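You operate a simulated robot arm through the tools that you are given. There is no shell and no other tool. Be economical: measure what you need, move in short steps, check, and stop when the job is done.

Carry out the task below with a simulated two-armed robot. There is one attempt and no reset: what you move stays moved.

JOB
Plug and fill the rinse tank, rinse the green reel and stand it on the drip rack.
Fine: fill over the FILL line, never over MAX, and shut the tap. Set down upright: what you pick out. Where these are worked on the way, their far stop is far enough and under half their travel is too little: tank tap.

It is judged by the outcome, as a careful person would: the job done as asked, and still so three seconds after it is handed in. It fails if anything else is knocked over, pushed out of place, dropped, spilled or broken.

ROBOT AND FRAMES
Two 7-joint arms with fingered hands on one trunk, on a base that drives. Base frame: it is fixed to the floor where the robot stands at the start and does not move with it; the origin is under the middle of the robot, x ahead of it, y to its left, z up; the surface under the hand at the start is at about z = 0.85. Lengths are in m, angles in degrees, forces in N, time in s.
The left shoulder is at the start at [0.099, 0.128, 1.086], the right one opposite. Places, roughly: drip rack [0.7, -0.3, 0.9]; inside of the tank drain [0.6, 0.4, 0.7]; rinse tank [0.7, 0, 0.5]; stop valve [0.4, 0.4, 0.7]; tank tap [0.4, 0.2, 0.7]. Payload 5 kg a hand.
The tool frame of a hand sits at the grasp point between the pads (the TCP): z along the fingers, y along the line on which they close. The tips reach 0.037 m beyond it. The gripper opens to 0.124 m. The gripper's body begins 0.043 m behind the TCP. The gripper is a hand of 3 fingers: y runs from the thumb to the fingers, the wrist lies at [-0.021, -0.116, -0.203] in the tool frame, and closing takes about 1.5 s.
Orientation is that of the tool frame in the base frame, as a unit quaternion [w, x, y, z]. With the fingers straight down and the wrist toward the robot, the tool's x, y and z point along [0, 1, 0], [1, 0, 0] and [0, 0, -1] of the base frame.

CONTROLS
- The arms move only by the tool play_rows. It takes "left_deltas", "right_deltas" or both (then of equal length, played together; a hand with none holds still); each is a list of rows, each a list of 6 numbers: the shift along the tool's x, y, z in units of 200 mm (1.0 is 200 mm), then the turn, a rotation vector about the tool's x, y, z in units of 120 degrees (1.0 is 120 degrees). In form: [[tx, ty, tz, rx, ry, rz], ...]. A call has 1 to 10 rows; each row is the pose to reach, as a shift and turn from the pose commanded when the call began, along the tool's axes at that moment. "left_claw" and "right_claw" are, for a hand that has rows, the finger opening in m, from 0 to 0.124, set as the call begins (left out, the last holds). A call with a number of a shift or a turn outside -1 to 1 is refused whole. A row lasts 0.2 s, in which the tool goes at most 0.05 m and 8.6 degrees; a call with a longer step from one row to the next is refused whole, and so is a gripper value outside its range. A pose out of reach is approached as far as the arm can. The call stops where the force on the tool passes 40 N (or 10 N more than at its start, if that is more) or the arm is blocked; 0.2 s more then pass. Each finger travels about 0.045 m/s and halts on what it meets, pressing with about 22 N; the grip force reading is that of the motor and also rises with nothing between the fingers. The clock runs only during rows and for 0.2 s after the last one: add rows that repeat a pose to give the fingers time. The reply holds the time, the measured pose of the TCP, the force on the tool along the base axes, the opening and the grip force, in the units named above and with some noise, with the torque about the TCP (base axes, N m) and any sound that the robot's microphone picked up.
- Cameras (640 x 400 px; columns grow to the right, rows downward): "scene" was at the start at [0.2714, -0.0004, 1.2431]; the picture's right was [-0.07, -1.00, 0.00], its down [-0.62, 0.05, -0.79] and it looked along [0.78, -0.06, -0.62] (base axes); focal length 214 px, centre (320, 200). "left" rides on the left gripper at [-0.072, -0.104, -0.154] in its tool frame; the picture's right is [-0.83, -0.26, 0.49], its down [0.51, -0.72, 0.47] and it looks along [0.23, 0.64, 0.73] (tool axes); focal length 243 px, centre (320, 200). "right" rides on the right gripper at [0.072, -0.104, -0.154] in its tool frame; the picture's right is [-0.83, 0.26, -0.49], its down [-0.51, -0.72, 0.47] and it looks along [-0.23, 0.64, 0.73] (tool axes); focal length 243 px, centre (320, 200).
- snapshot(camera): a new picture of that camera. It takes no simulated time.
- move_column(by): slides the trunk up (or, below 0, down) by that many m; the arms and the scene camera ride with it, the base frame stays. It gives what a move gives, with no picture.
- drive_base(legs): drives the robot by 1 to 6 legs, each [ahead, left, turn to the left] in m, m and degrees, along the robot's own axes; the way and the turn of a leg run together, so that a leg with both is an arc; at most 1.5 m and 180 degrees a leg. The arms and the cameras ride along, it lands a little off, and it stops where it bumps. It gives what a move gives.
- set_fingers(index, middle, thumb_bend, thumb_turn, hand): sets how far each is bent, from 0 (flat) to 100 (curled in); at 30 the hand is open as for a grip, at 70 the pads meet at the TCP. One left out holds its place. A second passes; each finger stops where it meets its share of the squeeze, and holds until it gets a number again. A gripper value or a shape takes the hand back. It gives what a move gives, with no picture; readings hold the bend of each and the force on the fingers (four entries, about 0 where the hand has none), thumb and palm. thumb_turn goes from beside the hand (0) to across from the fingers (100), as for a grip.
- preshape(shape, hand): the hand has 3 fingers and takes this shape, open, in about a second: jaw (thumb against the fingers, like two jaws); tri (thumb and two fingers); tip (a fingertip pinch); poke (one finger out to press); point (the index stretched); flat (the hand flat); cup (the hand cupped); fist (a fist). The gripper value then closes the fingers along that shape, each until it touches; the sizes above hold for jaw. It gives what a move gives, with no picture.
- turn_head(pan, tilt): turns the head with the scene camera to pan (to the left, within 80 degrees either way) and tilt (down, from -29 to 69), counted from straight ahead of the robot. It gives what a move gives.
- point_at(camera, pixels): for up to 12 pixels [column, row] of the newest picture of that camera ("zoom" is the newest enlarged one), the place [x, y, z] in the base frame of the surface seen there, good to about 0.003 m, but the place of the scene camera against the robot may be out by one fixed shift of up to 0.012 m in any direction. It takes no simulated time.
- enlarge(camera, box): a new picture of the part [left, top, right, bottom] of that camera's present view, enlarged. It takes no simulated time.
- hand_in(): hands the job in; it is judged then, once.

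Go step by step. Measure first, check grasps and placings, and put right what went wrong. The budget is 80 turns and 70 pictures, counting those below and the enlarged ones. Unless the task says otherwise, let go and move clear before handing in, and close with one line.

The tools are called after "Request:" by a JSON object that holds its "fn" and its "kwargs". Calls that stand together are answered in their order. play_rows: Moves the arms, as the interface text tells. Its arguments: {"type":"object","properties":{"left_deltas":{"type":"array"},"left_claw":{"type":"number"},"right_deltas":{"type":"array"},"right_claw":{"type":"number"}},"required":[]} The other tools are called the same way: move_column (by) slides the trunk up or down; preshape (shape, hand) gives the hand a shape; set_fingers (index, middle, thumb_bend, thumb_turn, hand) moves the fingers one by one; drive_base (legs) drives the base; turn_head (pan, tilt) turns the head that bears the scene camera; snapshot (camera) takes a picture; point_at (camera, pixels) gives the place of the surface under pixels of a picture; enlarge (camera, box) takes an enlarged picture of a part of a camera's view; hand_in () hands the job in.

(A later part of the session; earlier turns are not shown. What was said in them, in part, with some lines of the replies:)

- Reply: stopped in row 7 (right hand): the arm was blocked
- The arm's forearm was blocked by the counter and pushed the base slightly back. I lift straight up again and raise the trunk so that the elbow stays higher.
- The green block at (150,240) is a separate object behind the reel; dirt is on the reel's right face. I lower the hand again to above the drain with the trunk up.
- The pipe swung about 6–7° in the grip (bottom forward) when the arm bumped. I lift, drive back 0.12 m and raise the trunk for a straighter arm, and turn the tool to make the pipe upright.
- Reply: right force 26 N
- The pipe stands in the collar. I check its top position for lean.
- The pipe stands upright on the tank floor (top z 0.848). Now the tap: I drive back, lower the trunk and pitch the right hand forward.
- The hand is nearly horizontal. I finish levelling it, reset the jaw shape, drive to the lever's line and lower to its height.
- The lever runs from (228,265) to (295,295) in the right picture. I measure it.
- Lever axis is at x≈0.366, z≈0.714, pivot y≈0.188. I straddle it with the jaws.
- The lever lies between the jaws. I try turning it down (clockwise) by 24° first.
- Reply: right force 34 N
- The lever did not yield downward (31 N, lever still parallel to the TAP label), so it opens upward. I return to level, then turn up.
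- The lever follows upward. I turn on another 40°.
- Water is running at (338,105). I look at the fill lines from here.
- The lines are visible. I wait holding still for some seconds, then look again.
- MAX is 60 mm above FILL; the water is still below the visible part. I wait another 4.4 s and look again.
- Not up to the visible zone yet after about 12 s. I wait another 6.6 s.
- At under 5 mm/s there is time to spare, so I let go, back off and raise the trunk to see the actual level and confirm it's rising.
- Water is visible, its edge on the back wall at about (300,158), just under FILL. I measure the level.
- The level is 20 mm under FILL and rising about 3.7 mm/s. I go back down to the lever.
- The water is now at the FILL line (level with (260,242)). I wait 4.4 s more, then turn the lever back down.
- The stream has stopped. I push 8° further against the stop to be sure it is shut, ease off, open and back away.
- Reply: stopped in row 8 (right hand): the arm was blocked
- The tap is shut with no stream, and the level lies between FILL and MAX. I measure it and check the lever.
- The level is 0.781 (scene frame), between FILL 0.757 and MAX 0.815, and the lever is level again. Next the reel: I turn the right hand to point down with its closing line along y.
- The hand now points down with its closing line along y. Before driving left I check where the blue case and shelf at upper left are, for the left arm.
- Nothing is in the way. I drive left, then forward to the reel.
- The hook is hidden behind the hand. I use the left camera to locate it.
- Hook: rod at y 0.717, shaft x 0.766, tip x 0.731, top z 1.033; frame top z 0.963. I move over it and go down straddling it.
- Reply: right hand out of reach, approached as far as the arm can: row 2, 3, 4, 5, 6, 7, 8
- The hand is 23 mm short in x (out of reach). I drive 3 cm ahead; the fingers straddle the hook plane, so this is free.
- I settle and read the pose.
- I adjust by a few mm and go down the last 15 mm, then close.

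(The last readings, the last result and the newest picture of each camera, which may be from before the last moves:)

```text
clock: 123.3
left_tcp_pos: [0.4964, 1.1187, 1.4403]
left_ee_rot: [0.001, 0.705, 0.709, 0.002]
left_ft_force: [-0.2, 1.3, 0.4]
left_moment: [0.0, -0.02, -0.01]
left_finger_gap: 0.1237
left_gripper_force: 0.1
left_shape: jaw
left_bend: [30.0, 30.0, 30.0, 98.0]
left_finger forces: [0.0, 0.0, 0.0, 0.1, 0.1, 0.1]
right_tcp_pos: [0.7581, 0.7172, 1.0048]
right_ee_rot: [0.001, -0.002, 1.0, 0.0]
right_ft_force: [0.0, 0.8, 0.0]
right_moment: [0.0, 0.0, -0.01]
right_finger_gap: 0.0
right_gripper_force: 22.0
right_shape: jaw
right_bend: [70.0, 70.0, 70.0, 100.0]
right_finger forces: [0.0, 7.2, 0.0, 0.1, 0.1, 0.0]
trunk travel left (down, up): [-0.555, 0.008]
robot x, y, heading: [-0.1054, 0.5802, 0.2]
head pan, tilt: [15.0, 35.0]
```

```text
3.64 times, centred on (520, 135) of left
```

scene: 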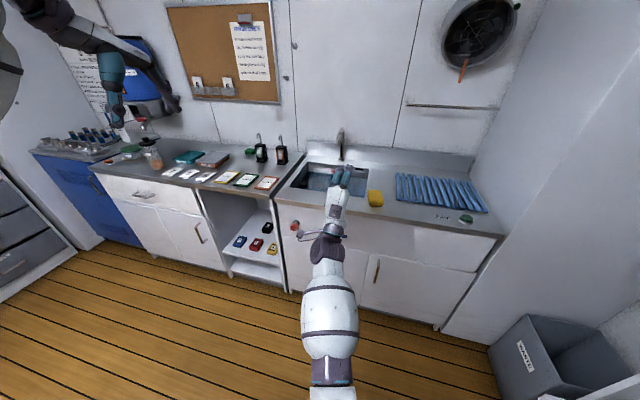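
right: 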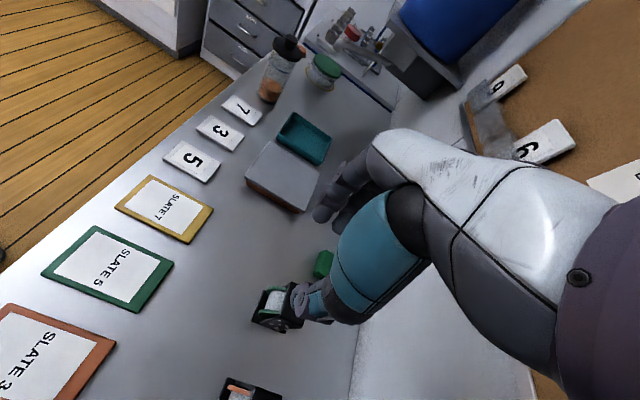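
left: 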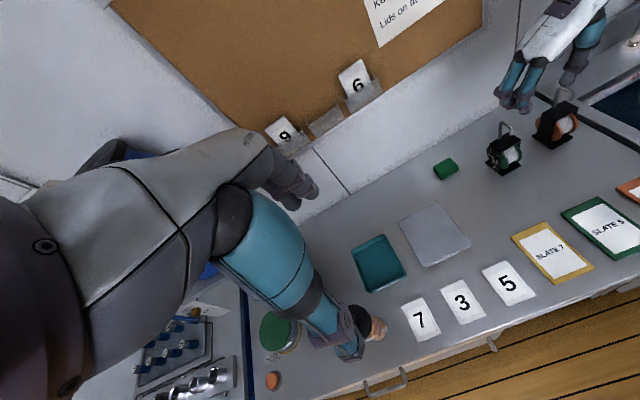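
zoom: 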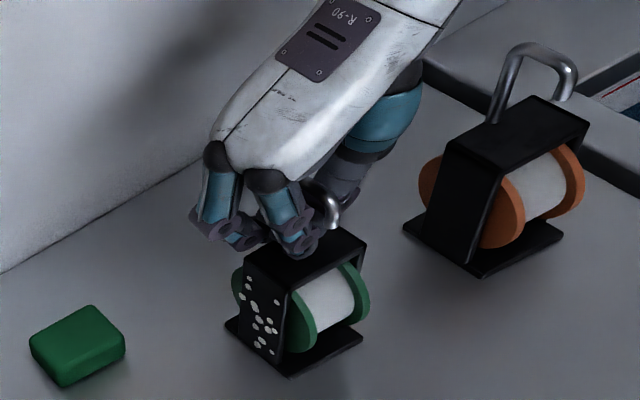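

The closed reading shows gap 0.0: the rod slipped between the two fingers, so it isn't clamped well. I reopen and regrip higher with TCP at x 0.7485, z 1.037, so the thumb presses the arch and the two fingers press shaft and tip.

Request:
{"fn": "play_rows", "kwargs": {"right_deltas": [[0, 0, 0, 0, 0, 0], [0, 0, 0, 0, 0, 0], [0, 0, 0, 0, 0, 0], [0, 0, 0, 0, 0, 0], [0, 0, 0, 0, 0, 0], [0, 0, 0, 0, 0, 0], [0.02, 0, -0.08, 0, 0, 0], [0.046, 0, -0.16, 0, 0, 0], [0.046, 0, -0.16, 0, 0, 0]], "right_claw": 0.06}}

Request:
{"fn": "play_rows", "kwargs": {"right_deltas": [[0, 0, 0, 0, 0, 0], [0, 0, 0, 0, 0, 0], [0, 0, 0, 0, 0, 0], [0, 0, 0, 0, 0, 0], [0, 0, 0, 0, 0, 0], [0, 0, 0, 0, 0, 0], [0, 0, 0, 0, 0, 0], [0, 0, 0, 0, 0, 0]], "right_claw": 0.0}}

Request:
{"fn": "enlarge", "kwargs": {"camera": "left", "box": [450, 80, 590, 190]}}

```text
clock: 125.3
left_tcp_pos: [0.4961, 1.1178, 1.44]
left_ee_rot: [-0.001, 0.705, 0.709, 0.0]
left_ft_force: [0.2, 0.5, 0.1]
left_moment: [0.02, 0.01, 0.0]
left_finger_gap: 0.1239
left_gripper_force: 0.1
left_shape: jaw
left_bend: [30.0, 30.0, 30.0, 98.0]
left_finger forces: [0.0, 0.0, 0.0, 0.0, 0.1, 0.0]
right_tcp_pos: [0.7484, 0.7171, 1.0376]
right_ee_rot: [0.001, -0.003, 1.0, 0.0]
right_ft_force: [0.4, 0.1, 0.5]
right_moment: [0.02, -0.01, 0.0]
right_finger_gap: 0.0595
right_gripper_force: 0.1
right_shape: jaw
right_bend: [74.0, 46.0, 70.0, 100.0]
right_finger forces: [0.0, 0.0, 0.0, 0.0, 0.0, 0.1]
trunk travel left (down, up): [-0.555, 0.008]
robot x, y, heading: [-0.1082, 0.579, 0.4]
head pan, tilt: [15.0, 35.0]
```

```text
clock: 127.1
left_tcp_pos: [0.4957, 1.1187, 1.4391]
left_ee_rot: [0.0, 0.705, 0.71, 0.0]
left_ft_force: [-1.0, 0.0, -0.3]
left_moment: [-0.01, -0.03, -0.01]
left_finger_gap: 0.124
left_gripper_force: 0.1
left_shape: jaw
left_bend: [30.0, 30.0, 30.0, 98.0]
left_finger forces: [0.1, 0.1, 0.1, 0.0, 0.0, 0.0]
right_tcp_pos: [0.7481, 0.7168, 1.0363]
right_ee_rot: [0.001, -0.003, 1.0, 0.0]
right_ft_force: [0.3, 0.1, -2.2]
right_moment: [0.04, -0.01, 0.0]
right_finger_gap: 0.0
right_gripper_force: 22.2
right_shape: jaw
right_bend: [70.0, 71.0, 72.0, 100.0]
right_finger forces: [0.2, 3.9, 0.0, 0.0, 0.1, 0.0]
trunk travel left (down, up): [-0.555, 0.008]
robot x, y, heading: [-0.11, 0.5849, 0.4]
head pan, tilt: [15.0, 35.0]
```

```text
3.64 times, centred on (520, 135) of left
```

zoom: 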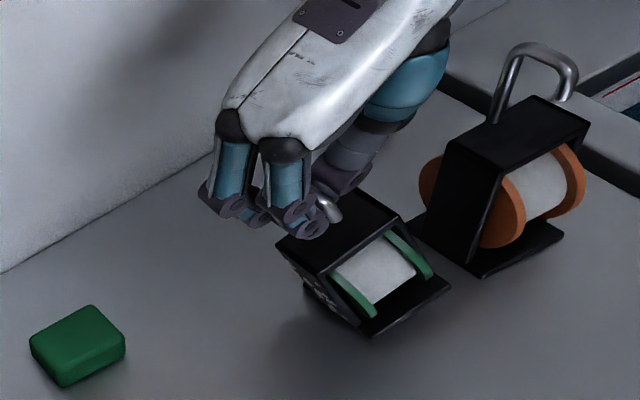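

The reel has been swung sideways by the fingers and hangs partly in the hand. I look closely before doing anything.

Request:
{"fn": "enlarge", "kwargs": {"camera": "left", "box": [490, 105, 555, 160]}}

Request:
{"fn": "point_at", "kwargs": {"camera": "zoom", "pixels": [[365, 210], [385, 225], [345, 195], [330, 330], [480, 225], [250, 300], [560, 280], [440, 370], [620, 370], [400, 400], [300, 290], [420, 260]]}}

```text
7.27 times, centred on (522, 132) of left
```

zoom: 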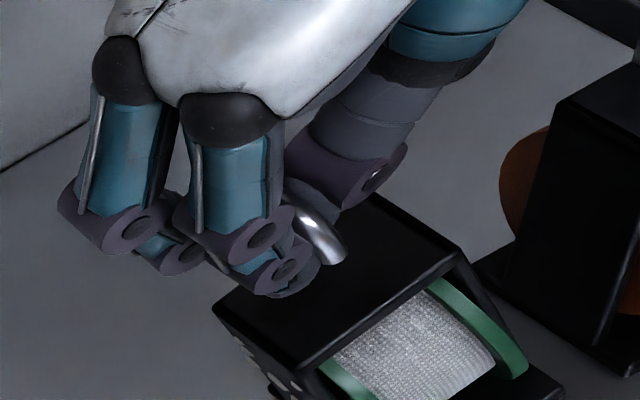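

```text
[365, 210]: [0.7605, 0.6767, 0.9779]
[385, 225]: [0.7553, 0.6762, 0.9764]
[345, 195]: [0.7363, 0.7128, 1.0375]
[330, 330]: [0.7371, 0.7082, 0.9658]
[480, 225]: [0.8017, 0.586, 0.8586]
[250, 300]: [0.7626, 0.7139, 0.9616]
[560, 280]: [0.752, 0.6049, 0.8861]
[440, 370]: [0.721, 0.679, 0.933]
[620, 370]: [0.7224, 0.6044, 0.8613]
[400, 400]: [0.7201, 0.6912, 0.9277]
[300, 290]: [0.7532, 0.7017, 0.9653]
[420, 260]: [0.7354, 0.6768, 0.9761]
```

The frame's top plane leans 21° toward +y and the hook is wedged in the closed fingers. I lift 1 cm and turn the hand 21° about x so that the reel is upright again.

Request:
{"fn": "play_rows", "kwargs": {"right_deltas": [[0, 0, -0.03, -0.02, 0, 0], [0, 0, -0.05, -0.07, 0, 0], [0, 0, -0.06, -0.12, 0, 0], [0, 0, -0.07, -0.15, 0, 0], [0, 0, -0.08, -0.175, 0, 0], [0, 0, -0.08, -0.175, 0, 0]]}}

Request:
{"fn": "enlarge", "kwargs": {"camera": "left", "box": [470, 85, 570, 185]}}

```text
clock: 128.5
left_tcp_pos: [0.4964, 1.1183, 1.4408]
left_ee_rot: [0.0, 0.705, 0.709, 0.0]
left_ft_force: [0.4, -0.6, 0.4]
left_moment: [0.0, 0.0, 0.0]
left_finger_gap: 0.1238
left_gripper_force: 0.2
left_shape: jaw
left_bend: [30.0, 30.0, 30.0, 98.0]
left_finger forces: [0.0, 0.0, 0.0, 0.0, 0.0, 0.0]
right_tcp_pos: [0.7488, 0.715, 1.0536]
right_ee_rot: [0.001, -0.004, 0.983, 0.183]
right_ft_force: [-0.2, -0.8, -2.0]
right_moment: [0.03, -0.02, 0.02]
right_finger_gap: 0.0002
right_gripper_force: 21.3
right_shape: jaw
right_bend: [70.0, 71.0, 72.0, 100.0]
right_finger forces: [1.0, 0.1, 0.0, 0.0, 0.0, 0.0]
trunk travel left (down, up): [-0.555, 0.008]
robot x, y, heading: [-0.1097, 0.5789, 0.3]
head pan, tilt: [15.0, 35.0]
```

```text
4.00 times, centred on (520, 135) of left
```

zoom: 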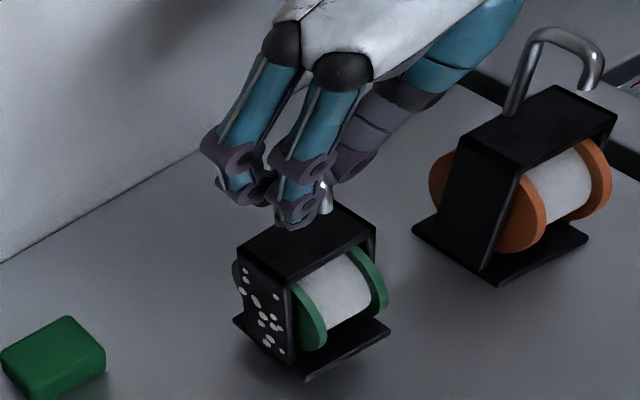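

The reel hangs upright, lifted clear, weight about 2 N. I check its tilt and bottom height.

Request:
{"fn": "point_at", "kwargs": {"camera": "zoom", "pixels": [[245, 250], [370, 225], [290, 280], [330, 212], [310, 245], [240, 325], [305, 375], [385, 330], [300, 350], [320, 195]]}}

```text
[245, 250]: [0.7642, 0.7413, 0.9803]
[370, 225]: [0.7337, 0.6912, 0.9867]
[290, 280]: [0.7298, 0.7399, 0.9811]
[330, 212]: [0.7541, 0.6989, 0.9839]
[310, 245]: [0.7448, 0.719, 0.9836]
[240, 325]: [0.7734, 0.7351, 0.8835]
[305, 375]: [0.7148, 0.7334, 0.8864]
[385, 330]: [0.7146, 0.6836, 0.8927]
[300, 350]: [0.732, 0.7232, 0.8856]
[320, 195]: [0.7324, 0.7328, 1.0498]
```

It still leans about 7°, so I turn a further 7° and raise 5 cm. Then I drive back, right and forward so it is over the tank.

Request:
{"fn": "play_rows", "kwargs": {"right_deltas": [[0, 0.03, -0.08, -0.02, 0, 0], [0, 0.06, -0.16, -0.04, 0, 0], [0, 0.09, -0.233, -0.058, 0, 0], [0, 0.09, -0.233, -0.058, 0, 0]]}}

Request:
{"fn": "drive_base", "kwargs": {"legs": [[-0.26, 0, 0], [0, -0.515, 0]]}}

Request:
{"fn": "turn_head", "kwargs": {"pan": 0, "tilt": 38}}

Request:
{"fn": "snapshot", "kwargs": {"camera": "scene"}}

```text
clock: 129.5
left_tcp_pos: [0.4968, 1.1194, 1.4385]
left_ee_rot: [0.0, 0.705, 0.709, 0.0]
left_ft_force: [-0.5, 0.5, 0.7]
left_moment: [0.02, 0.01, -0.01]
left_finger_gap: 0.1239
left_gripper_force: 0.1
left_shape: jaw
left_bend: [30.0, 30.0, 30.0, 98.0]
left_finger forces: [0.0, 0.1, 0.0, 0.0, 0.0, 0.0]
right_tcp_pos: [0.7492, 0.7176, 1.1026]
right_ee_rot: [0.0, -0.004, 0.97, 0.241]
right_ft_force: [0.7, -0.7, -3.2]
right_moment: [0.0, 0.03, -0.03]
right_finger_gap: 0.0
right_gripper_force: 22.4
right_shape: jaw
right_bend: [70.0, 71.0, 72.0, 100.0]
right_finger forces: [1.3, 0.0, 0.1, 0.0, 0.0, 0.1]
trunk travel left (down, up): [-0.555, 0.008]
robot x, y, heading: [-0.1077, 0.5823, 0.1]
head pan, tilt: [15.0, 35.0]
```

```text
clock: 136.1
left_tcp_pos: [0.2406, 0.5899, 1.4389]
left_ee_rot: [0.001, 0.706, 0.708, 0.0]
left_ft_force: [-0.8, 0.6, 0.0]
left_moment: [-0.03, -0.01, 0.01]
left_finger_gap: 0.1236
left_gripper_force: 0.1
left_shape: jaw
left_bend: [30.0, 30.0, 30.0, 98.0]
left_finger forces: [0.0, 0.0, 0.1, 0.0, 0.1, 0.1]
right_tcp_pos: [0.4931, 0.1879, 1.1024]
right_ee_rot: [0.0, -0.002, 0.97, 0.242]
right_ft_force: [-0.1, -0.2, -2.8]
right_moment: [-0.02, 0.0, 0.0]
right_finger_gap: 0.0
right_gripper_force: 21.5
right_shape: jaw
right_bend: [70.0, 71.0, 72.0, 100.0]
right_finger forces: [1.2, 0.0, 0.1, 0.1, 0.1, 0.0]
trunk travel left (down, up): [-0.555, 0.008]
robot x, y, heading: [-0.3641, 0.0536, 0.0]
head pan, tilt: [15.0, 35.0]
```

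```text
clock: 136.8
left_tcp_pos: [0.24, 0.589, 1.4398]
left_ee_rot: [0.0, 0.706, 0.708, 0.0]
left_ft_force: [-0.9, 0.6, -0.7]
left_moment: [-0.02, -0.03, 0.0]
left_finger_gap: 0.124
left_gripper_force: 0.0
left_shape: jaw
left_bend: [30.0, 30.0, 30.0, 98.0]
left_finger forces: [0.0, 0.0, 0.1, 0.0, 0.0, 0.0]
right_tcp_pos: [0.4921, 0.1865, 1.1033]
right_ee_rot: [0.001, -0.001, 0.97, 0.242]
right_ft_force: [0.5, 0.0, -3.3]
right_moment: [-0.01, 0.04, 0.0]
right_finger_gap: 0.0001
right_gripper_force: 21.8
right_shape: jaw
right_bend: [70.0, 71.0, 72.0, 100.0]
right_finger forces: [1.1, 0.1, 0.0, 0.0, 0.0, 0.1]
trunk travel left (down, up): [-0.555, 0.008]
robot x, y, heading: [-0.3646, 0.0524, 0.0]
head pan, tilt: [0.0, 38.0]
```

```text
7 pictures are left
```

scene: 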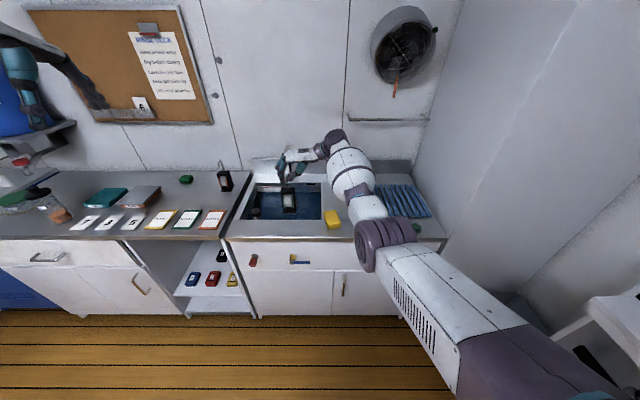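

The reel hangs over the tank's front edge with clearance. I drive forward 0.15 m, lower it into the water and swish it.

Request:
{"fn": "drive_base", "kwargs": {"legs": [[0.15, 0, 0]]}}

Request:
{"fn": "play_rows", "kwargs": {"right_deltas": [[0, -0.094, 0.176, 0, 0, 0], [0, -0.188, 0.353, 0, 0, 0], [0, -0.281, 0.529, 0, 0, 0], [0, -0.375, 0.706, 0, 0, 0], [0, -0.422, 0.794, 0, 0, 0], [0, -0.469, 0.882, 0, 0, 0], [0, -0.469, 0.882, 0, 0, 0]]}}

Request:
{"fn": "play_rows", "kwargs": {"right_deltas": [[0, -0.047, 0.088, 0, 0, 0], [0, -0.094, 0.176, 0, 0, 0], [0, -0.141, 0.265, 0, 0, 0], [0, -0.16, 0.3, 0, 0, 0], [0, -0.16, 0.3, 0, 0, 0]]}}

Request:
{"fn": "snapshot", "kwargs": {"camera": "scene"}}

```text
clock: 138.2
left_tcp_pos: [0.3851, 0.5913, 1.4429]
left_ee_rot: [0.001, 0.705, 0.709, 0.002]
left_ft_force: [-0.3, 0.1, 0.7]
left_moment: [0.04, -0.03, 0.01]
left_finger_gap: 0.1237
left_gripper_force: 0.1
left_shape: jaw
left_bend: [30.0, 30.0, 30.0, 98.0]
left_finger forces: [0.1, 0.0, 0.0, 0.0, 0.0, 0.0]
right_tcp_pos: [0.6374, 0.1888, 1.1069]
right_ee_rot: [0.003, -0.003, 0.97, 0.243]
right_ft_force: [-0.4, -0.1, -1.9]
right_moment: [-0.01, -0.03, -0.02]
right_finger_gap: 0.0
right_gripper_force: 22.0
right_shape: jaw
right_bend: [70.0, 71.0, 72.0, 100.0]
right_finger forces: [1.2, 0.1, 0.0, 0.1, 0.0, 0.1]
trunk travel left (down, up): [-0.555, 0.008]
robot x, y, heading: [-0.2137, 0.0553, 0.5]
head pan, tilt: [0.0, 38.0]
```

```text
clock: 139.8
left_tcp_pos: [0.3881, 0.59, 1.4406]
left_ee_rot: [0.001, 0.706, 0.709, 0.001]
left_ft_force: [-0.5, 0.2, -0.7]
left_moment: [0.02, 0.0, 0.01]
left_finger_gap: 0.1239
left_gripper_force: 0.1
left_shape: jaw
left_bend: [30.0, 30.0, 30.0, 98.0]
left_finger forces: [0.0, 0.0, 0.0, 0.1, 0.0, 0.0]
right_tcp_pos: [0.6198, 0.19, 0.9118]
right_ee_rot: [0.001, -0.003, 0.97, 0.242]
right_ft_force: [0.0, 0.2, -2.4]
right_moment: [-0.03, 0.0, 0.03]
right_finger_gap: 0.0
right_gripper_force: 22.6
right_shape: jaw
right_bend: [70.0, 71.0, 72.0, 100.0]
right_finger forces: [1.2, 0.0, 0.0, 0.1, 0.1, 0.0]
right hand out of reach, approached as far as the arm can: row 4, 5, 6, 7
trunk travel left (down, up): [-0.555, 0.008]
robot x, y, heading: [-0.2139, 0.0508, 0.1]
head pan, tilt: [0.0, 38.0]
```

```text
clock: 141.0
left_tcp_pos: [0.3897, 0.5901, 1.4399]
left_ee_rot: [0.0, 0.706, 0.709, 0.0]
left_ft_force: [0.5, -0.3, -0.4]
left_moment: [0.02, 0.01, 0.0]
left_finger_gap: 0.1239
left_gripper_force: 0.0
left_shape: jaw
left_bend: [30.0, 30.0, 30.0, 98.0]
left_finger forces: [0.1, 0.1, 0.1, 0.1, 0.1, 0.0]
right_tcp_pos: [0.5979, 0.1901, 0.8593]
right_ee_rot: [0.0, -0.003, 0.97, 0.242]
right_ft_force: [-0.9, 0.4, -2.0]
right_moment: [0.0, -0.01, 0.0]
right_finger_gap: 0.0
right_gripper_force: 21.9
right_shape: jaw
right_bend: [70.0, 71.0, 72.0, 100.0]
right_finger forces: [1.1, 0.0, 0.0, 0.0, 0.1, 0.0]
right hand out of reach, approached as far as the arm can: row 1, 2, 3, 4, 5
trunk travel left (down, up): [-0.555, 0.008]
robot x, y, heading: [-0.2202, 0.0533, 0.3]
head pan, tilt: [0.0, 38.0]
```

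```text
6 pictures are left
```

scene: 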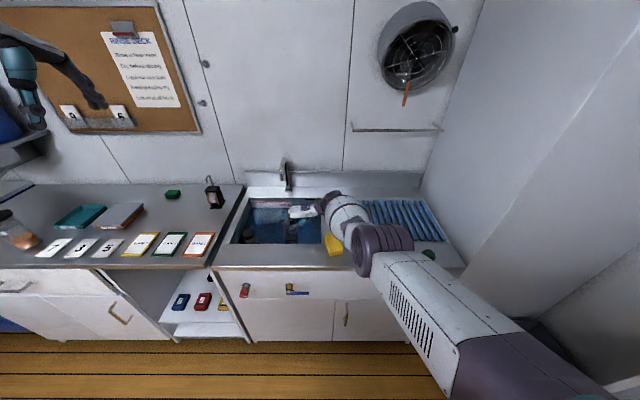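

The arm is at full reach with the reel bottom at about z 0.69. I check the forearm's height over the sponge before lowering the trunk 3 cm.

Request:
{"fn": "point_at", "kwargs": {"camera": "scene", "pixels": [[345, 215], [330, 215], [360, 235], [355, 260], [333, 240], [338, 250], [375, 270], [300, 212], [300, 225], [290, 230]]}}

```text
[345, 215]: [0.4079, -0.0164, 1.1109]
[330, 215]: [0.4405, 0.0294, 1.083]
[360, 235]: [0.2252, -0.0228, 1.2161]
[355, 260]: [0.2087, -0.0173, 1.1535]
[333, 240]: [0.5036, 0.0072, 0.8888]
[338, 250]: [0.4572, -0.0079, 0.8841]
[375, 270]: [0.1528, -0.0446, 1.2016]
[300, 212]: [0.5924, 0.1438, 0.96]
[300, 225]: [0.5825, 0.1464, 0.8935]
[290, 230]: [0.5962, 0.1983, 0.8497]
```

There is ample clearance (forearm bottom about 1.0, sponge top 0.885). I lower the trunk 3 cm and swish the reel.

Request:
{"fn": "move_column", "kwargs": {"by": -0.03}}

Request:
{"fn": "play_rows", "kwargs": {"right_deltas": [[0, 0, 0, 0, 0, 0], [0, 0, 0, 0, 0, 0]]}}

```text
clock: 141.8
left_tcp_pos: [0.386, 0.5897, 1.4125]
left_ee_rot: [0.002, 0.705, 0.709, 0.002]
left_ft_force: [0.5, 0.1, 0.4]
left_moment: [0.0, -0.04, -0.03]
left_finger_gap: 0.1238
left_gripper_force: 0.0
left_shape: jaw
left_bend: [30.0, 30.0, 30.0, 98.0]
left_finger forces: [0.0, 0.0, 0.1, 0.1, 0.1, 0.0]
right_tcp_pos: [0.5996, 0.1896, 0.834]
right_ee_rot: [0.002, -0.003, 0.97, 0.243]
right_ft_force: [-0.3, -0.5, -1.1]
right_moment: [-0.04, -0.04, -0.01]
right_finger_gap: 0.0
right_gripper_force: 22.0
right_shape: jaw
right_bend: [70.0, 71.0, 72.0, 100.0]
right_finger forces: [0.3, 0.0, 0.1, 0.0, 0.0, 0.0]
trunk travel left (down, up): [-0.525, 0.038]
robot x, y, heading: [-0.2147, 0.0558, 0.3]
head pan, tilt: [0.0, 38.0]
```

```text
clock: 142.3
left_tcp_pos: [0.3871, 0.5912, 1.4108]
left_ee_rot: [0.001, 0.705, 0.709, 0.0]
left_ft_force: [0.3, 0.0, -0.8]
left_moment: [0.0, -0.01, -0.05]
left_finger_gap: 0.1241
left_gripper_force: 0.0
left_shape: jaw
left_bend: [30.0, 30.0, 30.0, 98.0]
left_finger forces: [0.0, 0.0, 0.0, 0.0, 0.0, 0.1]
right_tcp_pos: [0.5993, 0.1907, 0.8306]
right_ee_rot: [0.001, -0.003, 0.97, 0.242]
right_ft_force: [0.7, 0.6, -1.7]
right_moment: [-0.04, 0.01, -0.03]
right_finger_gap: 0.0
right_gripper_force: 21.5
right_shape: jaw
right_bend: [70.0, 71.0, 72.0, 100.0]
right_finger forces: [0.3, 0.0, 0.1, 0.1, 0.1, 0.0]
trunk travel left (down, up): [-0.525, 0.038]
robot x, y, heading: [-0.2122, 0.0553, 0.0]
head pan, tilt: [0.0, 38.0]
```

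The reel is about fully under water. I lower 6 mm more and swish it gently side to side for several seconds.

Request:
{"fn": "move_column", "kwargs": {"by": -0.006}}

Request:
{"fn": "play_rows", "kwargs": {"right_deltas": [[0, 0.088, 0.047, 0, 0, 0], [0, 0.177, 0.094, 0, 0, 0], [0, 0.177, 0.094, 0, 0, 0], [0, 0.088, 0.047, 0, 0, 0], [0, 0, 0, 0, 0, 0], [0, -0.088, -0.047, 0, 0, 0], [0, -0.177, -0.094, 0, 0, 0], [0, -0.177, -0.094, 0, 0, 0], [0, -0.088, -0.047, 0, 0, 0], [0, 0, 0, 0, 0, 0]]}}

Request:
{"fn": "play_rows", "kwargs": {"right_deltas": [[0, 0.088, 0.047, 0, 0, 0], [0, 0.177, 0.094, 0, 0, 0], [0, 0.177, 0.094, 0, 0, 0], [0, 0.088, 0.047, 0, 0, 0], [0, 0, 0, 0, 0, 0], [0, -0.088, -0.047, 0, 0, 0], [0, -0.177, -0.094, 0, 0, 0], [0, -0.177, -0.094, 0, 0, 0], [0, -0.088, -0.047, 0, 0, 0], [0, 0, 0, 0, 0, 0]]}}

Request:
{"fn": "play_rows", "kwargs": {"right_deltas": [[0, 0.088, 0.047, 0, 0, 0], [0, 0.177, 0.094, 0, 0, 0], [0, 0.177, 0.094, 0, 0, 0], [0, 0.088, 0.047, 0, 0, 0], [0, 0, 0, 0, 0, 0], [0, -0.088, -0.047, 0, 0, 0], [0, -0.177, -0.094, 0, 0, 0], [0, -0.177, -0.094, 0, 0, 0], [0, -0.088, -0.047, 0, 0, 0], [0, 0, 0, 0, 0, 0]]}}

Request:
{"fn": "snapshot", "kwargs": {"camera": "left"}}

```text
clock: 142.9
left_tcp_pos: [0.3897, 0.5907, 1.4032]
left_ee_rot: [0.001, 0.705, 0.709, 0.001]
left_ft_force: [-0.4, 0.4, -0.4]
left_moment: [-0.02, -0.04, 0.01]
left_finger_gap: 0.1237
left_gripper_force: 0.1
left_shape: jaw
left_bend: [30.0, 30.0, 30.0, 98.0]
left_finger forces: [0.0, 0.1, 0.1, 0.0, 0.0, 0.0]
right_tcp_pos: [0.5999, 0.1881, 0.823]
right_ee_rot: [0.002, -0.003, 0.97, 0.242]
right_ft_force: [-0.5, 0.5, -2.2]
right_moment: [-0.02, 0.0, -0.01]
right_finger_gap: 0.0001
right_gripper_force: 22.1
right_shape: jaw
right_bend: [70.0, 71.0, 72.0, 100.0]
right_finger forces: [0.0, 0.0, 0.0, 0.0, 0.0, 0.0]
trunk travel left (down, up): [-0.519, 0.044]
robot x, y, heading: [-0.2156, 0.0528, 0.0]
head pan, tilt: [0.0, 38.0]
```

```text
clock: 145.1
left_tcp_pos: [0.3892, 0.5915, 1.4034]
left_ee_rot: [0.0, 0.705, 0.709, 0.0]
left_ft_force: [0.7, 0.1, 0.4]
left_moment: [-0.04, 0.0, -0.01]
left_finger_gap: 0.1238
left_gripper_force: 0.0
left_shape: jaw
left_bend: [30.0, 30.0, 30.0, 98.0]
left_finger forces: [0.0, 0.0, 0.1, 0.1, 0.1, 0.0]
right_tcp_pos: [0.6006, 0.1895, 0.822]
right_ee_rot: [0.0, -0.003, 0.97, 0.241]
right_ft_force: [0.9, 0.8, -2.0]
right_moment: [-0.02, 0.01, -0.01]
right_finger_gap: 0.0
right_gripper_force: 22.0
right_shape: jaw
right_bend: [70.0, 71.0, 72.0, 100.0]
right_finger forces: [0.2, 0.0, 0.0, 0.1, 0.0, 0.1]
trunk travel left (down, up): [-0.519, 0.044]
robot x, y, heading: [-0.2167, 0.0537, 0.5]
head pan, tilt: [0.0, 38.0]
```

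```text
clock: 147.3
left_tcp_pos: [0.3884, 0.5909, 1.4053]
left_ee_rot: [0.0, 0.705, 0.709, 0.0]
left_ft_force: [-0.8, 0.2, 0.6]
left_moment: [-0.03, -0.03, 0.01]
left_finger_gap: 0.1241
left_gripper_force: 0.1
left_shape: jaw
left_bend: [30.0, 30.0, 30.0, 98.0]
left_finger forces: [0.0, 0.0, 0.0, 0.1, 0.0, 0.0]
right_tcp_pos: [0.5988, 0.1904, 0.8237]
right_ee_rot: [0.0, -0.003, 0.971, 0.241]
right_ft_force: [0.0, 0.7, -3.2]
right_moment: [-0.03, 0.03, 0.02]
right_finger_gap: 0.0001
right_gripper_force: 22.1
right_shape: jaw
right_bend: [70.0, 71.0, 72.0, 100.0]
right_finger forces: [0.6, 0.0, 0.0, 0.0, 0.1, 0.0]
trunk travel left (down, up): [-0.519, 0.044]
robot x, y, heading: [-0.2165, 0.0567, 0.2]
head pan, tilt: [0.0, 38.0]
```

```text
clock: 149.5
left_tcp_pos: [0.3874, 0.5905, 1.4025]
left_ee_rot: [0.0, 0.705, 0.709, 0.0]
left_ft_force: [-0.2, 0.5, -0.3]
left_moment: [0.0, 0.0, -0.01]
left_finger_gap: 0.1237
left_gripper_force: 0.1
left_shape: jaw
left_bend: [30.0, 30.0, 30.0, 98.0]
left_finger forces: [0.0, 0.0, 0.0, 0.0, 0.1, 0.0]
right_tcp_pos: [0.5987, 0.1904, 0.8256]
right_ee_rot: [0.0, -0.003, 0.97, 0.241]
right_ft_force: [0.6, 0.2, -2.2]
right_moment: [0.0, -0.01, -0.01]
right_finger_gap: 0.0
right_gripper_force: 21.9
right_shape: jaw
right_bend: [70.0, 71.0, 72.0, 100.0]
right_finger forces: [0.9, 0.0, 0.0, 0.1, 0.0, 0.0]
trunk travel left (down, up): [-0.519, 0.044]
robot x, y, heading: [-0.2143, 0.0557, 0.2]
head pan, tilt: [0.0, 38.0]
```

```text
5 pictures are left
```

left: 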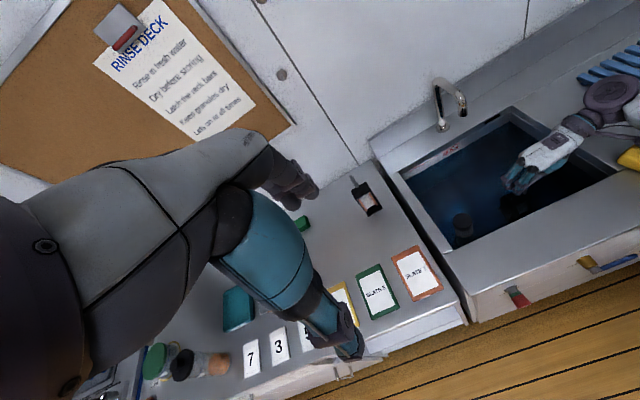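

The reel is submerged and still held. I lift it out, let it drip, and view it for dirt and tilt.

Request:
{"fn": "play_rows", "kwargs": {"right_deltas": [[0, 0.06, -0.11, 0, 0, 0], [0, 0.12, -0.22, 0, 0, 0], [0, 0.18, -0.33, 0, 0, 0], [0, 0.24, -0.44, 0, 0, 0], [0, 0.3, -0.55, 0, 0, 0], [0, 0.36, -0.66, 0, 0, 0], [0, 0.42, -0.77, 0, 0, 0], [0, 0.469, -0.882, 0, 0, 0], [0, 0.469, -0.882, 0, 0, 0]]}}

Request:
{"fn": "play_rows", "kwargs": {"right_deltas": [[0, 0.06, -0.11, 0, 0, 0], [0, 0.12, -0.22, 0, 0, 0], [0, 0.188, -0.353, 0, 0, 0], [0, 0.188, -0.353, 0, 0, 0], [0, 0.188, -0.353, 0, 0, 0], [0, 0.188, -0.353, 0, 0, 0], [0, 0.188, -0.353, 0, 0, 0], [0, 0.188, -0.353, 0, 0, 0], [0, 0.188, -0.353, 0, 0, 0], [0, 0.188, -0.353, 0, 0, 0]]}}

Request:
{"fn": "enlarge", "kwargs": {"camera": "left", "box": [450, 90, 620, 260]}}

```text
clock: 151.5
left_tcp_pos: [0.388, 0.5905, 1.4042]
left_ee_rot: [0.0, 0.705, 0.709, 0.0]
left_ft_force: [0.5, 0.8, 0.0]
left_moment: [-0.02, 0.01, -0.02]
left_finger_gap: 0.124
left_gripper_force: 0.2
left_shape: jaw
left_bend: [30.0, 30.0, 30.0, 98.0]
left_finger forces: [0.0, 0.1, 0.0, 0.1, 0.0, 0.1]
right_tcp_pos: [0.5978, 0.1891, 1.0236]
right_ee_rot: [0.0, -0.004, 0.97, 0.241]
right_ft_force: [0.1, 0.4, -2.1]
right_moment: [-0.01, 0.0, 0.0]
right_finger_gap: 0.0
right_gripper_force: 22.4
right_shape: jaw
right_bend: [70.0, 71.0, 72.0, 100.0]
right_finger forces: [0.7, 0.1, 0.0, 0.1, 0.0, 0.0]
trunk travel left (down, up): [-0.519, 0.044]
robot x, y, heading: [-0.218, 0.0524, 0.2]
head pan, tilt: [0.0, 38.0]
```

```text
clock: 153.7
left_tcp_pos: [0.389, 0.5923, 1.4042]
left_ee_rot: [0.001, 0.706, 0.709, 0.0]
left_ft_force: [0.1, 0.2, -1.0]
left_moment: [0.0, 0.01, -0.01]
left_finger_gap: 0.124
left_gripper_force: 0.1
left_shape: jaw
left_bend: [30.0, 30.0, 30.0, 98.0]
left_finger forces: [0.0, 0.0, 0.0, 0.0, 0.0, 0.0]
right_tcp_pos: [0.5967, 0.1911, 1.1051]
right_ee_rot: [-0.001, -0.004, 0.97, 0.243]
right_ft_force: [-0.9, -0.8, -2.3]
right_moment: [-0.01, 0.01, 0.01]
right_finger_gap: 0.0003
right_gripper_force: 22.5
right_shape: jaw
right_bend: [70.0, 71.0, 72.0, 100.0]
right_finger forces: [0.8, 0.0, 0.0, 0.1, 0.0, 0.1]
trunk travel left (down, up): [-0.519, 0.044]
robot x, y, heading: [-0.2208, 0.0528, -0.0]
head pan, tilt: [0.0, 38.0]
```

```text
2.35 times, centred on (535, 175) of left
```

zoom: 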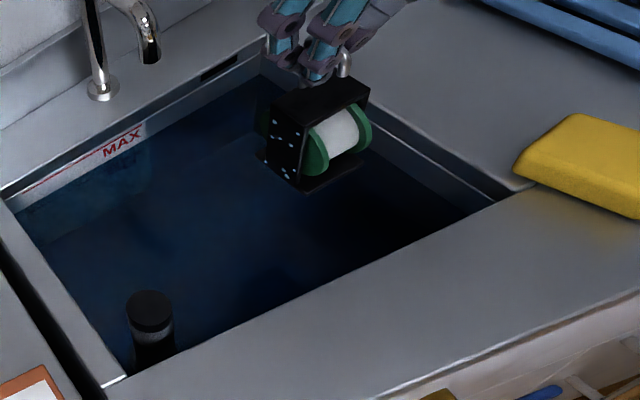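

The reel is out and its specks have turned to bluish wet drops. I measure its tilt and feet for placing.

Request:
{"fn": "point_at", "kwargs": {"camera": "zoom", "pixels": [[280, 103], [365, 88], [303, 122], [345, 80], [320, 105], [302, 188], [368, 158], [262, 158], [560, 20], [510, 12], [625, 20], [600, 5]]}}

```text
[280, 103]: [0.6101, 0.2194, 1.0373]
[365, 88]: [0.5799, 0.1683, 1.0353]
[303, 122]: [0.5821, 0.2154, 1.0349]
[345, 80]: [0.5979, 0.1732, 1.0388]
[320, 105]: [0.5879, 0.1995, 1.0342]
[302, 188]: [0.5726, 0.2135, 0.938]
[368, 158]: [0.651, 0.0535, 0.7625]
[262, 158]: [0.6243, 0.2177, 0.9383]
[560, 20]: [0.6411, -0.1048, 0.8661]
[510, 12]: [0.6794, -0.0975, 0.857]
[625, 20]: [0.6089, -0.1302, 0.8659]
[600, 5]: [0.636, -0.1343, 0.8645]
```

The reel hangs level, bottom 0.170 under the TCP. Slats are at y -0.103, -0.133, -0.163 and so on, top z 0.866. I drive 0.15 right and move the arm to about (0.64,-0.178) over the rack.

Request:
{"fn": "drive_base", "kwargs": {"legs": [[0, -0.15, 0]]}}

Request:
{"fn": "play_rows", "kwargs": {"right_deltas": [[-0.033, -0.16, -0.085, 0, 0, 0], [-0.066, -0.32, -0.17, 0, 0, 0], [-0.1, -0.48, -0.255, 0, 0, 0], [-0.13, -0.64, -0.34, 0, 0, 0], [-0.165, -0.8, -0.425, 0, 0, 0], [-0.2, -0.967, -0.514, 0, 0, 0], [-0.2, -0.967, -0.514, 0, 0, 0]]}}

```text
clock: 155.6
left_tcp_pos: [0.3886, 0.4458, 1.4042]
left_ee_rot: [0.0, 0.706, 0.708, 0.0]
left_ft_force: [0.7, 0.1, 0.0]
left_moment: [-0.02, -0.01, 0.0]
left_finger_gap: 0.1238
left_gripper_force: 0.2
left_shape: jaw
left_bend: [30.0, 30.0, 30.0, 98.0]
left_finger forces: [0.0, 0.1, 0.1, 0.1, 0.0, 0.0]
right_tcp_pos: [0.5974, 0.0456, 1.1048]
right_ee_rot: [0.0, -0.003, 0.971, 0.241]
right_ft_force: [0.5, 0.7, -1.7]
right_moment: [-0.01, 0.02, -0.04]
right_finger_gap: 0.0
right_gripper_force: 22.1
right_shape: jaw
right_bend: [70.0, 71.0, 72.0, 100.0]
right_finger forces: [1.0, 0.0, 0.1, 0.0, 0.0, 0.0]
trunk travel left (down, up): [-0.519, 0.044]
robot x, y, heading: [-0.2187, -0.0892, -0.3]
head pan, tilt: [0.0, 38.0]
```

```text
clock: 157.2
left_tcp_pos: [0.3901, 0.4447, 1.404]
left_ee_rot: [0.001, 0.706, 0.708, 0.0]
left_ft_force: [-0.3, -0.1, 0.0]
left_moment: [-0.02, 0.01, -0.02]
left_finger_gap: 0.1241
left_gripper_force: 0.0
left_shape: jaw
left_bend: [30.0, 30.0, 30.0, 98.0]
left_finger forces: [0.0, 0.0, 0.0, 0.0, 0.1, 0.1]
right_tcp_pos: [0.6379, -0.1742, 1.103]
right_ee_rot: [0.001, -0.003, 0.97, 0.242]
right_ft_force: [0.1, 0.1, -2.3]
right_moment: [-0.01, 0.03, 0.0]
right_finger_gap: 0.0
right_gripper_force: 22.1
right_shape: jaw
right_bend: [70.0, 71.0, 73.0, 100.0]
right_finger forces: [1.1, 0.0, 0.0, 0.0, 0.0, 0.0]
trunk travel left (down, up): [-0.519, 0.044]
robot x, y, heading: [-0.2131, -0.0923, -0.0]
head pan, tilt: [0.0, 38.0]
```

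Over the rack. I lower 5 cm to about 1.5 cm above the slats and check with one picture.

Request:
{"fn": "play_rows", "kwargs": {"right_deltas": [[0, -0.05, 0.07, 0, 0, 0], [0, -0.09, 0.14, 0, 0, 0], [0, -0.135, 0.211, 0, 0, 0], [0, -0.135, 0.211, 0, 0, 0]]}}

Request:
{"fn": "turn_head", "kwargs": {"pan": -10, "tilt": 45}}

Request:
{"fn": "snapshot", "kwargs": {"camera": "left"}}

```text
clock: 158.2
left_tcp_pos: [0.3889, 0.4445, 1.4038]
left_ee_rot: [0.001, 0.706, 0.708, 0.001]
left_ft_force: [0.9, 0.3, -0.2]
left_moment: [0.0, 0.01, -0.02]
left_finger_gap: 0.1239
left_gripper_force: 0.0
left_shape: jaw
left_bend: [30.0, 30.0, 30.0, 98.0]
left_finger forces: [0.1, 0.1, 0.0, 0.0, 0.1, 0.0]
right_tcp_pos: [0.6387, -0.1802, 1.0537]
right_ee_rot: [0.001, -0.004, 0.97, 0.242]
right_ft_force: [0.6, -0.5, -2.0]
right_moment: [0.01, 0.0, 0.0]
right_finger_gap: 0.0
right_gripper_force: 22.1
right_shape: jaw
right_bend: [70.0, 71.0, 73.0, 100.0]
right_finger forces: [1.0, 0.1, 0.0, 0.1, 0.1, 0.0]
trunk travel left (down, up): [-0.519, 0.044]
robot x, y, heading: [-0.2184, -0.0931, 0.2]
head pan, tilt: [0.0, 38.0]
```

```text
clock: 158.9
left_tcp_pos: [0.3891, 0.4433, 1.4047]
left_ee_rot: [0.001, 0.706, 0.708, 0.001]
left_ft_force: [0.5, 0.9, 0.8]
left_moment: [-0.01, -0.03, 0.04]
left_finger_gap: 0.1242
left_gripper_force: 0.0
left_shape: jaw
left_bend: [30.0, 30.0, 30.0, 98.0]
left_finger forces: [0.0, 0.0, 0.0, 0.0, 0.1, 0.1]
right_tcp_pos: [0.6378, -0.1795, 1.0546]
right_ee_rot: [0.001, -0.003, 0.97, 0.242]
right_ft_force: [0.0, 0.6, -2.0]
right_moment: [-0.01, -0.02, 0.03]
right_finger_gap: 0.0
right_gripper_force: 22.1
right_shape: jaw
right_bend: [70.0, 71.0, 73.0, 100.0]
right_finger forces: [0.9, 0.0, 0.0, 0.1, 0.1, 0.0]
trunk travel left (down, up): [-0.519, 0.044]
robot x, y, heading: [-0.2152, -0.092, -0.1]
head pan, tilt: [-10.0, 45.0]
```

```text
3 pictures are left
```

left: 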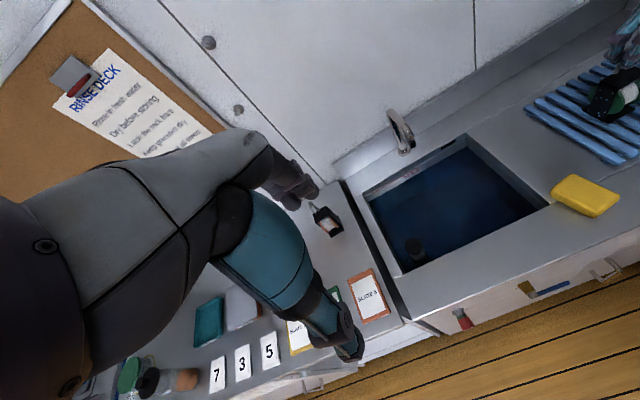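

The reel is seen at (613,98) over the slats. I measure its base and the slats.

Request:
{"fn": "point_at", "kwargs": {"camera": "left", "pixels": [[600, 85], [625, 72], [610, 78], [592, 108], [606, 118], [598, 113], [580, 120], [572, 125], [565, 130], [560, 120], [620, 130], [550, 100]]}}

```text
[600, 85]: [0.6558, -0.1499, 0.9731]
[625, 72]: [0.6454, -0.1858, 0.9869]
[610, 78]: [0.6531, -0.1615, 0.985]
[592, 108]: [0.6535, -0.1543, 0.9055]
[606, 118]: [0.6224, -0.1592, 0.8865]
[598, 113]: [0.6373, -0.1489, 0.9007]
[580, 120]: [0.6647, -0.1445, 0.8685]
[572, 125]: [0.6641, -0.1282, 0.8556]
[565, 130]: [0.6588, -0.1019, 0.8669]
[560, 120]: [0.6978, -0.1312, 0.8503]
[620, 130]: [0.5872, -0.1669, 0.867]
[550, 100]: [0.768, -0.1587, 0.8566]
```

The base is level, its centre at y≈-0.177. I lower slowly to contact.

Request:
{"fn": "play_rows", "kwargs": {"right_deltas": [[0, -0.0094, 0.0176, 0, 0, 0], [0, -0.0188, 0.0353, 0, 0, 0], [0, -0.028, 0.053, 0, 0, 0], [0, -0.033, 0.062, 0, 0, 0], [0, -0.0375, 0.0705, 0, 0, 0], [0, -0.042, 0.0785, 0, 0, 0], [0, -0.042, 0.0785, 0, 0, 0]]}}

```text
clock: 160.6
left_tcp_pos: [0.3882, 0.4429, 1.4036]
left_ee_rot: [0.001, 0.706, 0.708, 0.0]
left_ft_force: [-0.5, 0.0, -0.1]
left_moment: [-0.01, 0.01, 0.01]
left_finger_gap: 0.124
left_gripper_force: 0.0
left_shape: jaw
left_bend: [30.0, 30.0, 30.0, 98.0]
left_finger forces: [0.0, 0.0, 0.0, 0.1, 0.0, 0.1]
right_tcp_pos: [0.6382, -0.1789, 1.0365]
right_ee_rot: [0.0, -0.004, 0.97, 0.242]
right_ft_force: [1.0, -0.2, 0.2]
right_moment: [0.02, -0.01, -0.02]
right_finger_gap: 0.0001
right_gripper_force: 22.2
right_shape: jaw
right_bend: [70.0, 71.0, 73.0, 100.0]
right_finger forces: [0.1, 0.1, 0.1, 0.0, 0.0, 0.0]
trunk travel left (down, up): [-0.519, 0.044]
robot x, y, heading: [-0.216, -0.0923, -0.1]
head pan, tilt: [-10.0, 45.0]
```

Weight is now on the rack (force about 0). I open partly to 0.045 and read the forces.

Request:
{"fn": "play_rows", "kwargs": {"right_deltas": [[0, 0, 0, 0, 0, 0], [0, 0, 0, 0, 0, 0], [0, 0, 0, 0, 0, 0], [0, 0, 0, 0, 0, 0], [0, 0, 0, 0, 0, 0], [0, 0, 0, 0, 0, 0]], "right_claw": 0.045}}

Request:
{"fn": "enlarge", "kwargs": {"camera": "left", "box": [540, 20, 640, 145]}}

Request:
{"fn": "point_at", "kwargs": {"camera": "zoom", "pixels": [[360, 210], [420, 190], [320, 250], [440, 230], [330, 330], [400, 310], [300, 300], [450, 150]]}}

```text
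clock: 161.9
left_tcp_pos: [0.3894, 0.4444, 1.404]
left_ee_rot: [0.0, 0.706, 0.708, 0.0]
left_ft_force: [0.0, 0.8, 0.4]
left_moment: [0.0, 0.0, -0.01]
left_finger_gap: 0.124
left_gripper_force: 0.0
left_shape: jaw
left_bend: [30.0, 30.0, 30.0, 98.0]
left_finger forces: [0.1, 0.0, 0.0, 0.0, 0.0, 0.0]
right_tcp_pos: [0.6392, -0.1802, 1.0369]
right_ee_rot: [0.0, -0.003, 0.97, 0.242]
right_ft_force: [0.4, -0.7, -0.1]
right_moment: [0.06, -0.01, 0.0]
right_finger_gap: 0.0446
right_gripper_force: 0.1
right_shape: jaw
right_bend: [74.0, 51.0, 73.0, 100.0]
right_finger forces: [0.0, 0.0, 0.0, 0.0, 0.1, 0.0]
trunk travel left (down, up): [-0.519, 0.044]
robot x, y, heading: [-0.213, -0.0945, 0.1]
head pan, tilt: [-10.0, 45.0]
```

```text
3.20 times, centred on (590, 82) of left
```

zoom: 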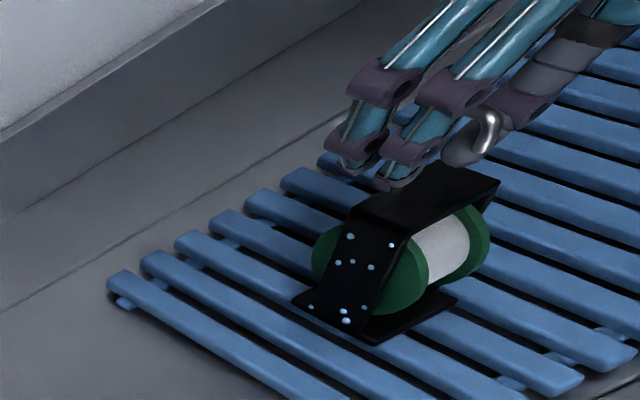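

```text
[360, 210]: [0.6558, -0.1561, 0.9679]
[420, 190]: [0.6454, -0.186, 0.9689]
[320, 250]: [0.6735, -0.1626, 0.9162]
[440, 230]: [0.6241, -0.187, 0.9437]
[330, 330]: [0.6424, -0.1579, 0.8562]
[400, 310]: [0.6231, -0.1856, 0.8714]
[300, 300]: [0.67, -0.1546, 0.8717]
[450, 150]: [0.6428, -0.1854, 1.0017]
```

The reel stands level on the slats, clean with drops. The thumb tip is near the hook's window, so I open wider to 0.08 and withdraw 1.5 cm along the fingers, watching for any load.

Request:
{"fn": "play_rows", "kwargs": {"right_deltas": [[0, 0, 0, 0, 0, 0], [0, 0, 0, 0, 0, 0], [0, 0, 0, 0, 0, 0], [0, 0, 0, 0, 0, 0], [0, 0, 0, 0, 0, 0]], "right_claw": 0.08}}

Request:
{"fn": "play_rows", "kwargs": {"right_deltas": [[0, 0, -0.03, 0, 0, 0], [0, 0, -0.06, 0, 0, 0], [0, 0, -0.08, 0, 0, 0]]}}

Request:
{"fn": "play_rows", "kwargs": {"right_deltas": [[0, 0, -0.04, 0, 0, 0], [0, 0, -0.08, 0, 0, 0]]}}

```text
clock: 163.2
left_tcp_pos: [0.3879, 0.4446, 1.4051]
left_ee_rot: [0.0, 0.705, 0.709, 0.001]
left_ft_force: [0.3, -1.2, 0.1]
left_moment: [-0.01, 0.02, -0.01]
left_finger_gap: 0.124
left_gripper_force: 0.2
left_shape: jaw
left_bend: [30.0, 30.0, 30.0, 98.0]
left_finger forces: [0.0, 0.1, 0.0, 0.0, 0.0, 0.0]
right_tcp_pos: [0.639, -0.1791, 1.0359]
right_ee_rot: [0.001, -0.003, 0.97, 0.243]
right_ft_force: [0.1, 0.1, -0.1]
right_moment: [0.01, -0.02, 0.01]
right_finger_gap: 0.0796
right_gripper_force: 0.1
right_shape: jaw
right_bend: [73.0, 39.0, 62.0, 100.0]
right_finger forces: [0.1, 0.1, 0.0, 0.0, 0.0, 0.0]
trunk travel left (down, up): [-0.519, 0.044]
robot x, y, heading: [-0.2167, -0.0907, 0.2]
head pan, tilt: [-10.0, 45.0]
```

```text
clock: 163.9
left_tcp_pos: [0.388, 0.4433, 1.4039]
left_ee_rot: [0.0, 0.705, 0.709, 0.0]
left_ft_force: [0.6, 0.8, -0.4]
left_moment: [0.03, -0.01, -0.02]
left_finger_gap: 0.1238
left_gripper_force: 0.0
left_shape: jaw
left_bend: [30.0, 30.0, 30.0, 98.0]
left_finger forces: [0.0, 0.0, 0.1, 0.1, 0.1, 0.1]
right_tcp_pos: [0.6392, -0.1881, 1.0513]
right_ee_rot: [0.002, -0.003, 0.97, 0.242]
right_ft_force: [-0.6, -0.1, 0.7]
right_moment: [0.02, -0.01, 0.02]
right_finger_gap: 0.0797
right_gripper_force: 0.1
right_shape: jaw
right_bend: [73.0, 39.0, 62.0, 100.0]
right_finger forces: [0.0, 0.1, 0.0, 0.0, 0.0, 0.0]
trunk travel left (down, up): [-0.519, 0.044]
robot x, y, heading: [-0.2162, -0.0875, 0.1]
head pan, tilt: [-10.0, 45.0]
```

```text
clock: 164.6
left_tcp_pos: [0.3889, 0.4442, 1.4036]
left_ee_rot: [0.001, 0.706, 0.708, 0.0]
left_ft_force: [0.5, 0.1, -0.8]
left_moment: [0.0, 0.01, -0.01]
left_finger_gap: 0.1238
left_gripper_force: 0.0
left_shape: jaw
left_bend: [30.0, 30.0, 30.0, 98.0]
left_finger forces: [0.0, 0.0, 0.0, 0.0, 0.0, 0.0]
right_tcp_pos: [0.6391, -0.1942, 1.0659]
right_ee_rot: [0.0, -0.004, 0.97, 0.242]
right_ft_force: [-0.4, 0.3, -0.6]
right_moment: [0.01, 0.01, 0.0]
right_finger_gap: 0.0795
right_gripper_force: 0.0
right_shape: jaw
right_bend: [73.0, 39.0, 62.0, 100.0]
right_finger forces: [0.0, 0.0, 0.0, 0.0, 0.0, 0.0]
trunk travel left (down, up): [-0.519, 0.044]
robot x, y, heading: [-0.2176, -0.0942, 0.0]
head pan, tilt: [-10.0, 45.0]
```

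No load on the hand, so the hook is free. I withdraw further.

Request:
{"fn": "play_rows", "kwargs": {"right_deltas": [[0, 0, -0.12, 0, 0, 0], [0, 0, -0.25, 0, 0, 0], [0, 0, -0.4, 0, 0, 0], [0, 0.05, -0.6, 0, 0, 0], [0, 0.05, -0.6, 0, 0, 0]]}}

Request:
{"fn": "drive_base", "kwargs": {"legs": [[-0.3, 0, 0]]}}

Request:
{"fn": "turn_head", "kwargs": {"pan": 5, "tilt": 32}}

Request:
{"fn": "snapshot", "kwargs": {"camera": "scene"}}

```text
clock: 165.8
left_tcp_pos: [0.3886, 0.4439, 1.4047]
left_ee_rot: [0.0, 0.706, 0.708, 0.0]
left_ft_force: [-0.1, -0.7, -1.2]
left_moment: [-0.01, 0.02, 0.03]
left_finger_gap: 0.1241
left_gripper_force: 0.0
left_shape: jaw
left_bend: [30.0, 30.0, 30.0, 98.0]
left_finger forces: [0.0, 0.1, 0.0, 0.0, 0.0, 0.1]
right_tcp_pos: [0.6396, -0.2423, 1.1761]
right_ee_rot: [0.0, -0.003, 0.97, 0.243]
right_ft_force: [0.0, 0.0, 0.1]
right_moment: [0.0, -0.02, 0.03]
right_finger_gap: 0.0797
right_gripper_force: 0.1
right_shape: jaw
right_bend: [73.0, 39.0, 62.0, 100.0]
right_finger forces: [0.0, 0.1, 0.0, 0.0, 0.1, 0.1]
trunk travel left (down, up): [-0.519, 0.044]
robot x, y, heading: [-0.2183, -0.0924, -0.1]
head pan, tilt: [-10.0, 45.0]
```

```text
clock: 167.8
left_tcp_pos: [0.0904, 0.4439, 1.4034]
left_ee_rot: [0.0, 0.706, 0.708, -0.001]
left_ft_force: [0.7, 0.5, -0.2]
left_moment: [-0.01, 0.02, 0.02]
left_finger_gap: 0.1237
left_gripper_force: 0.0
left_shape: jaw
left_bend: [30.0, 30.0, 30.0, 98.0]
left_finger forces: [0.1, 0.0, 0.0, 0.1, 0.1, 0.0]
right_tcp_pos: [0.3419, -0.243, 1.1728]
right_ee_rot: [-0.001, -0.004, 0.97, 0.243]
right_ft_force: [0.5, -0.2, -0.7]
right_moment: [0.05, -0.02, 0.02]
right_finger_gap: 0.0796
right_gripper_force: 0.1
right_shape: jaw
right_bend: [73.0, 39.0, 62.0, 100.0]
right_finger forces: [0.0, 0.1, 0.1, 0.1, 0.0, 0.0]
trunk travel left (down, up): [-0.519, 0.044]
robot x, y, heading: [-0.5133, -0.0933, 0.3]
head pan, tilt: [-10.0, 45.0]
```

```text
clock: 168.6
left_tcp_pos: [0.0868, 0.4432, 1.4044]
left_ee_rot: [0.001, 0.705, 0.709, 0.001]
left_ft_force: [-0.8, -0.9, -0.3]
left_moment: [0.01, 0.0, 0.0]
left_finger_gap: 0.1238
left_gripper_force: 0.0
left_shape: jaw
left_bend: [30.0, 30.0, 30.0, 98.0]
left_finger forces: [0.0, 0.1, 0.0, 0.1, 0.0, 0.1]
right_tcp_pos: [0.3379, -0.2425, 1.1771]
right_ee_rot: [0.001, -0.003, 0.97, 0.243]
right_ft_force: [-0.3, 0.7, -0.4]
right_moment: [-0.01, -0.03, -0.03]
right_finger_gap: 0.0795
right_gripper_force: 0.0
right_shape: jaw
right_bend: [73.0, 39.0, 62.0, 100.0]
right_finger forces: [0.1, 0.0, 0.0, 0.1, 0.0, 0.0]
trunk travel left (down, up): [-0.519, 0.044]
robot x, y, heading: [-0.5139, -0.0931, 0.1]
head pan, tilt: [5.0, 32.0]
```

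```text
1 pictures are left
5 turns are left
```

scene: 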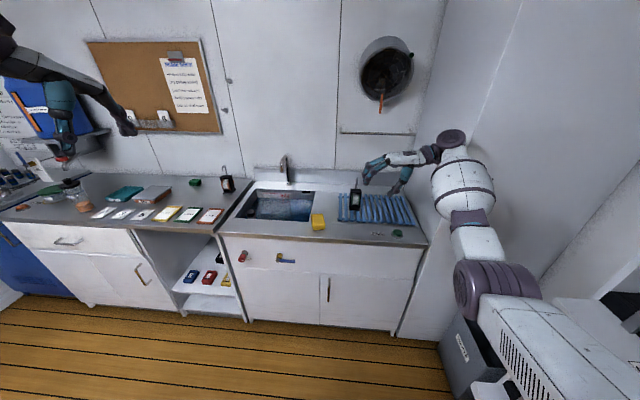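

The reel at (355,198) stands on the rack and the hand is clear. I use the last picture to check the tank level and the reel.

Request:
{"fn": "enlarge", "kwargs": {"camera": "scene", "box": [230, 150, 390, 270]}}

Request:
{"fn": "point_at", "kwargs": {"camera": "zoom", "pixels": [[250, 250], [200, 250], [300, 260], [150, 180], [490, 180], [490, 230], [220, 435]]}}

```text
3.33 times, centred on (310, 210) of scene
```

zoom: 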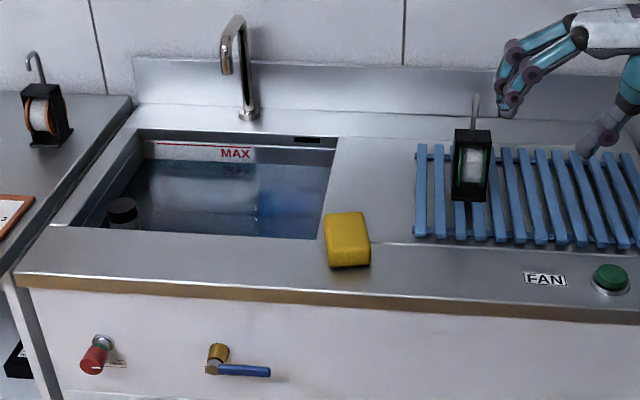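

```text
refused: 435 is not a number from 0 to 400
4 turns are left
```

The water lies under the MAX line and over FILL, the tap lever is back level with no stream, the plug stands, and the reel stands upright on the rack with the hands clear. I hand in.

Request:
{"fn": "hand_in", "kwargs": {}}

```text
The job is handed in.
```

The tank is plugged and filled to between FILL and MAX, with the tap shut. The green reel is rinsed and standing upright on the drip rack, with both hands clear.
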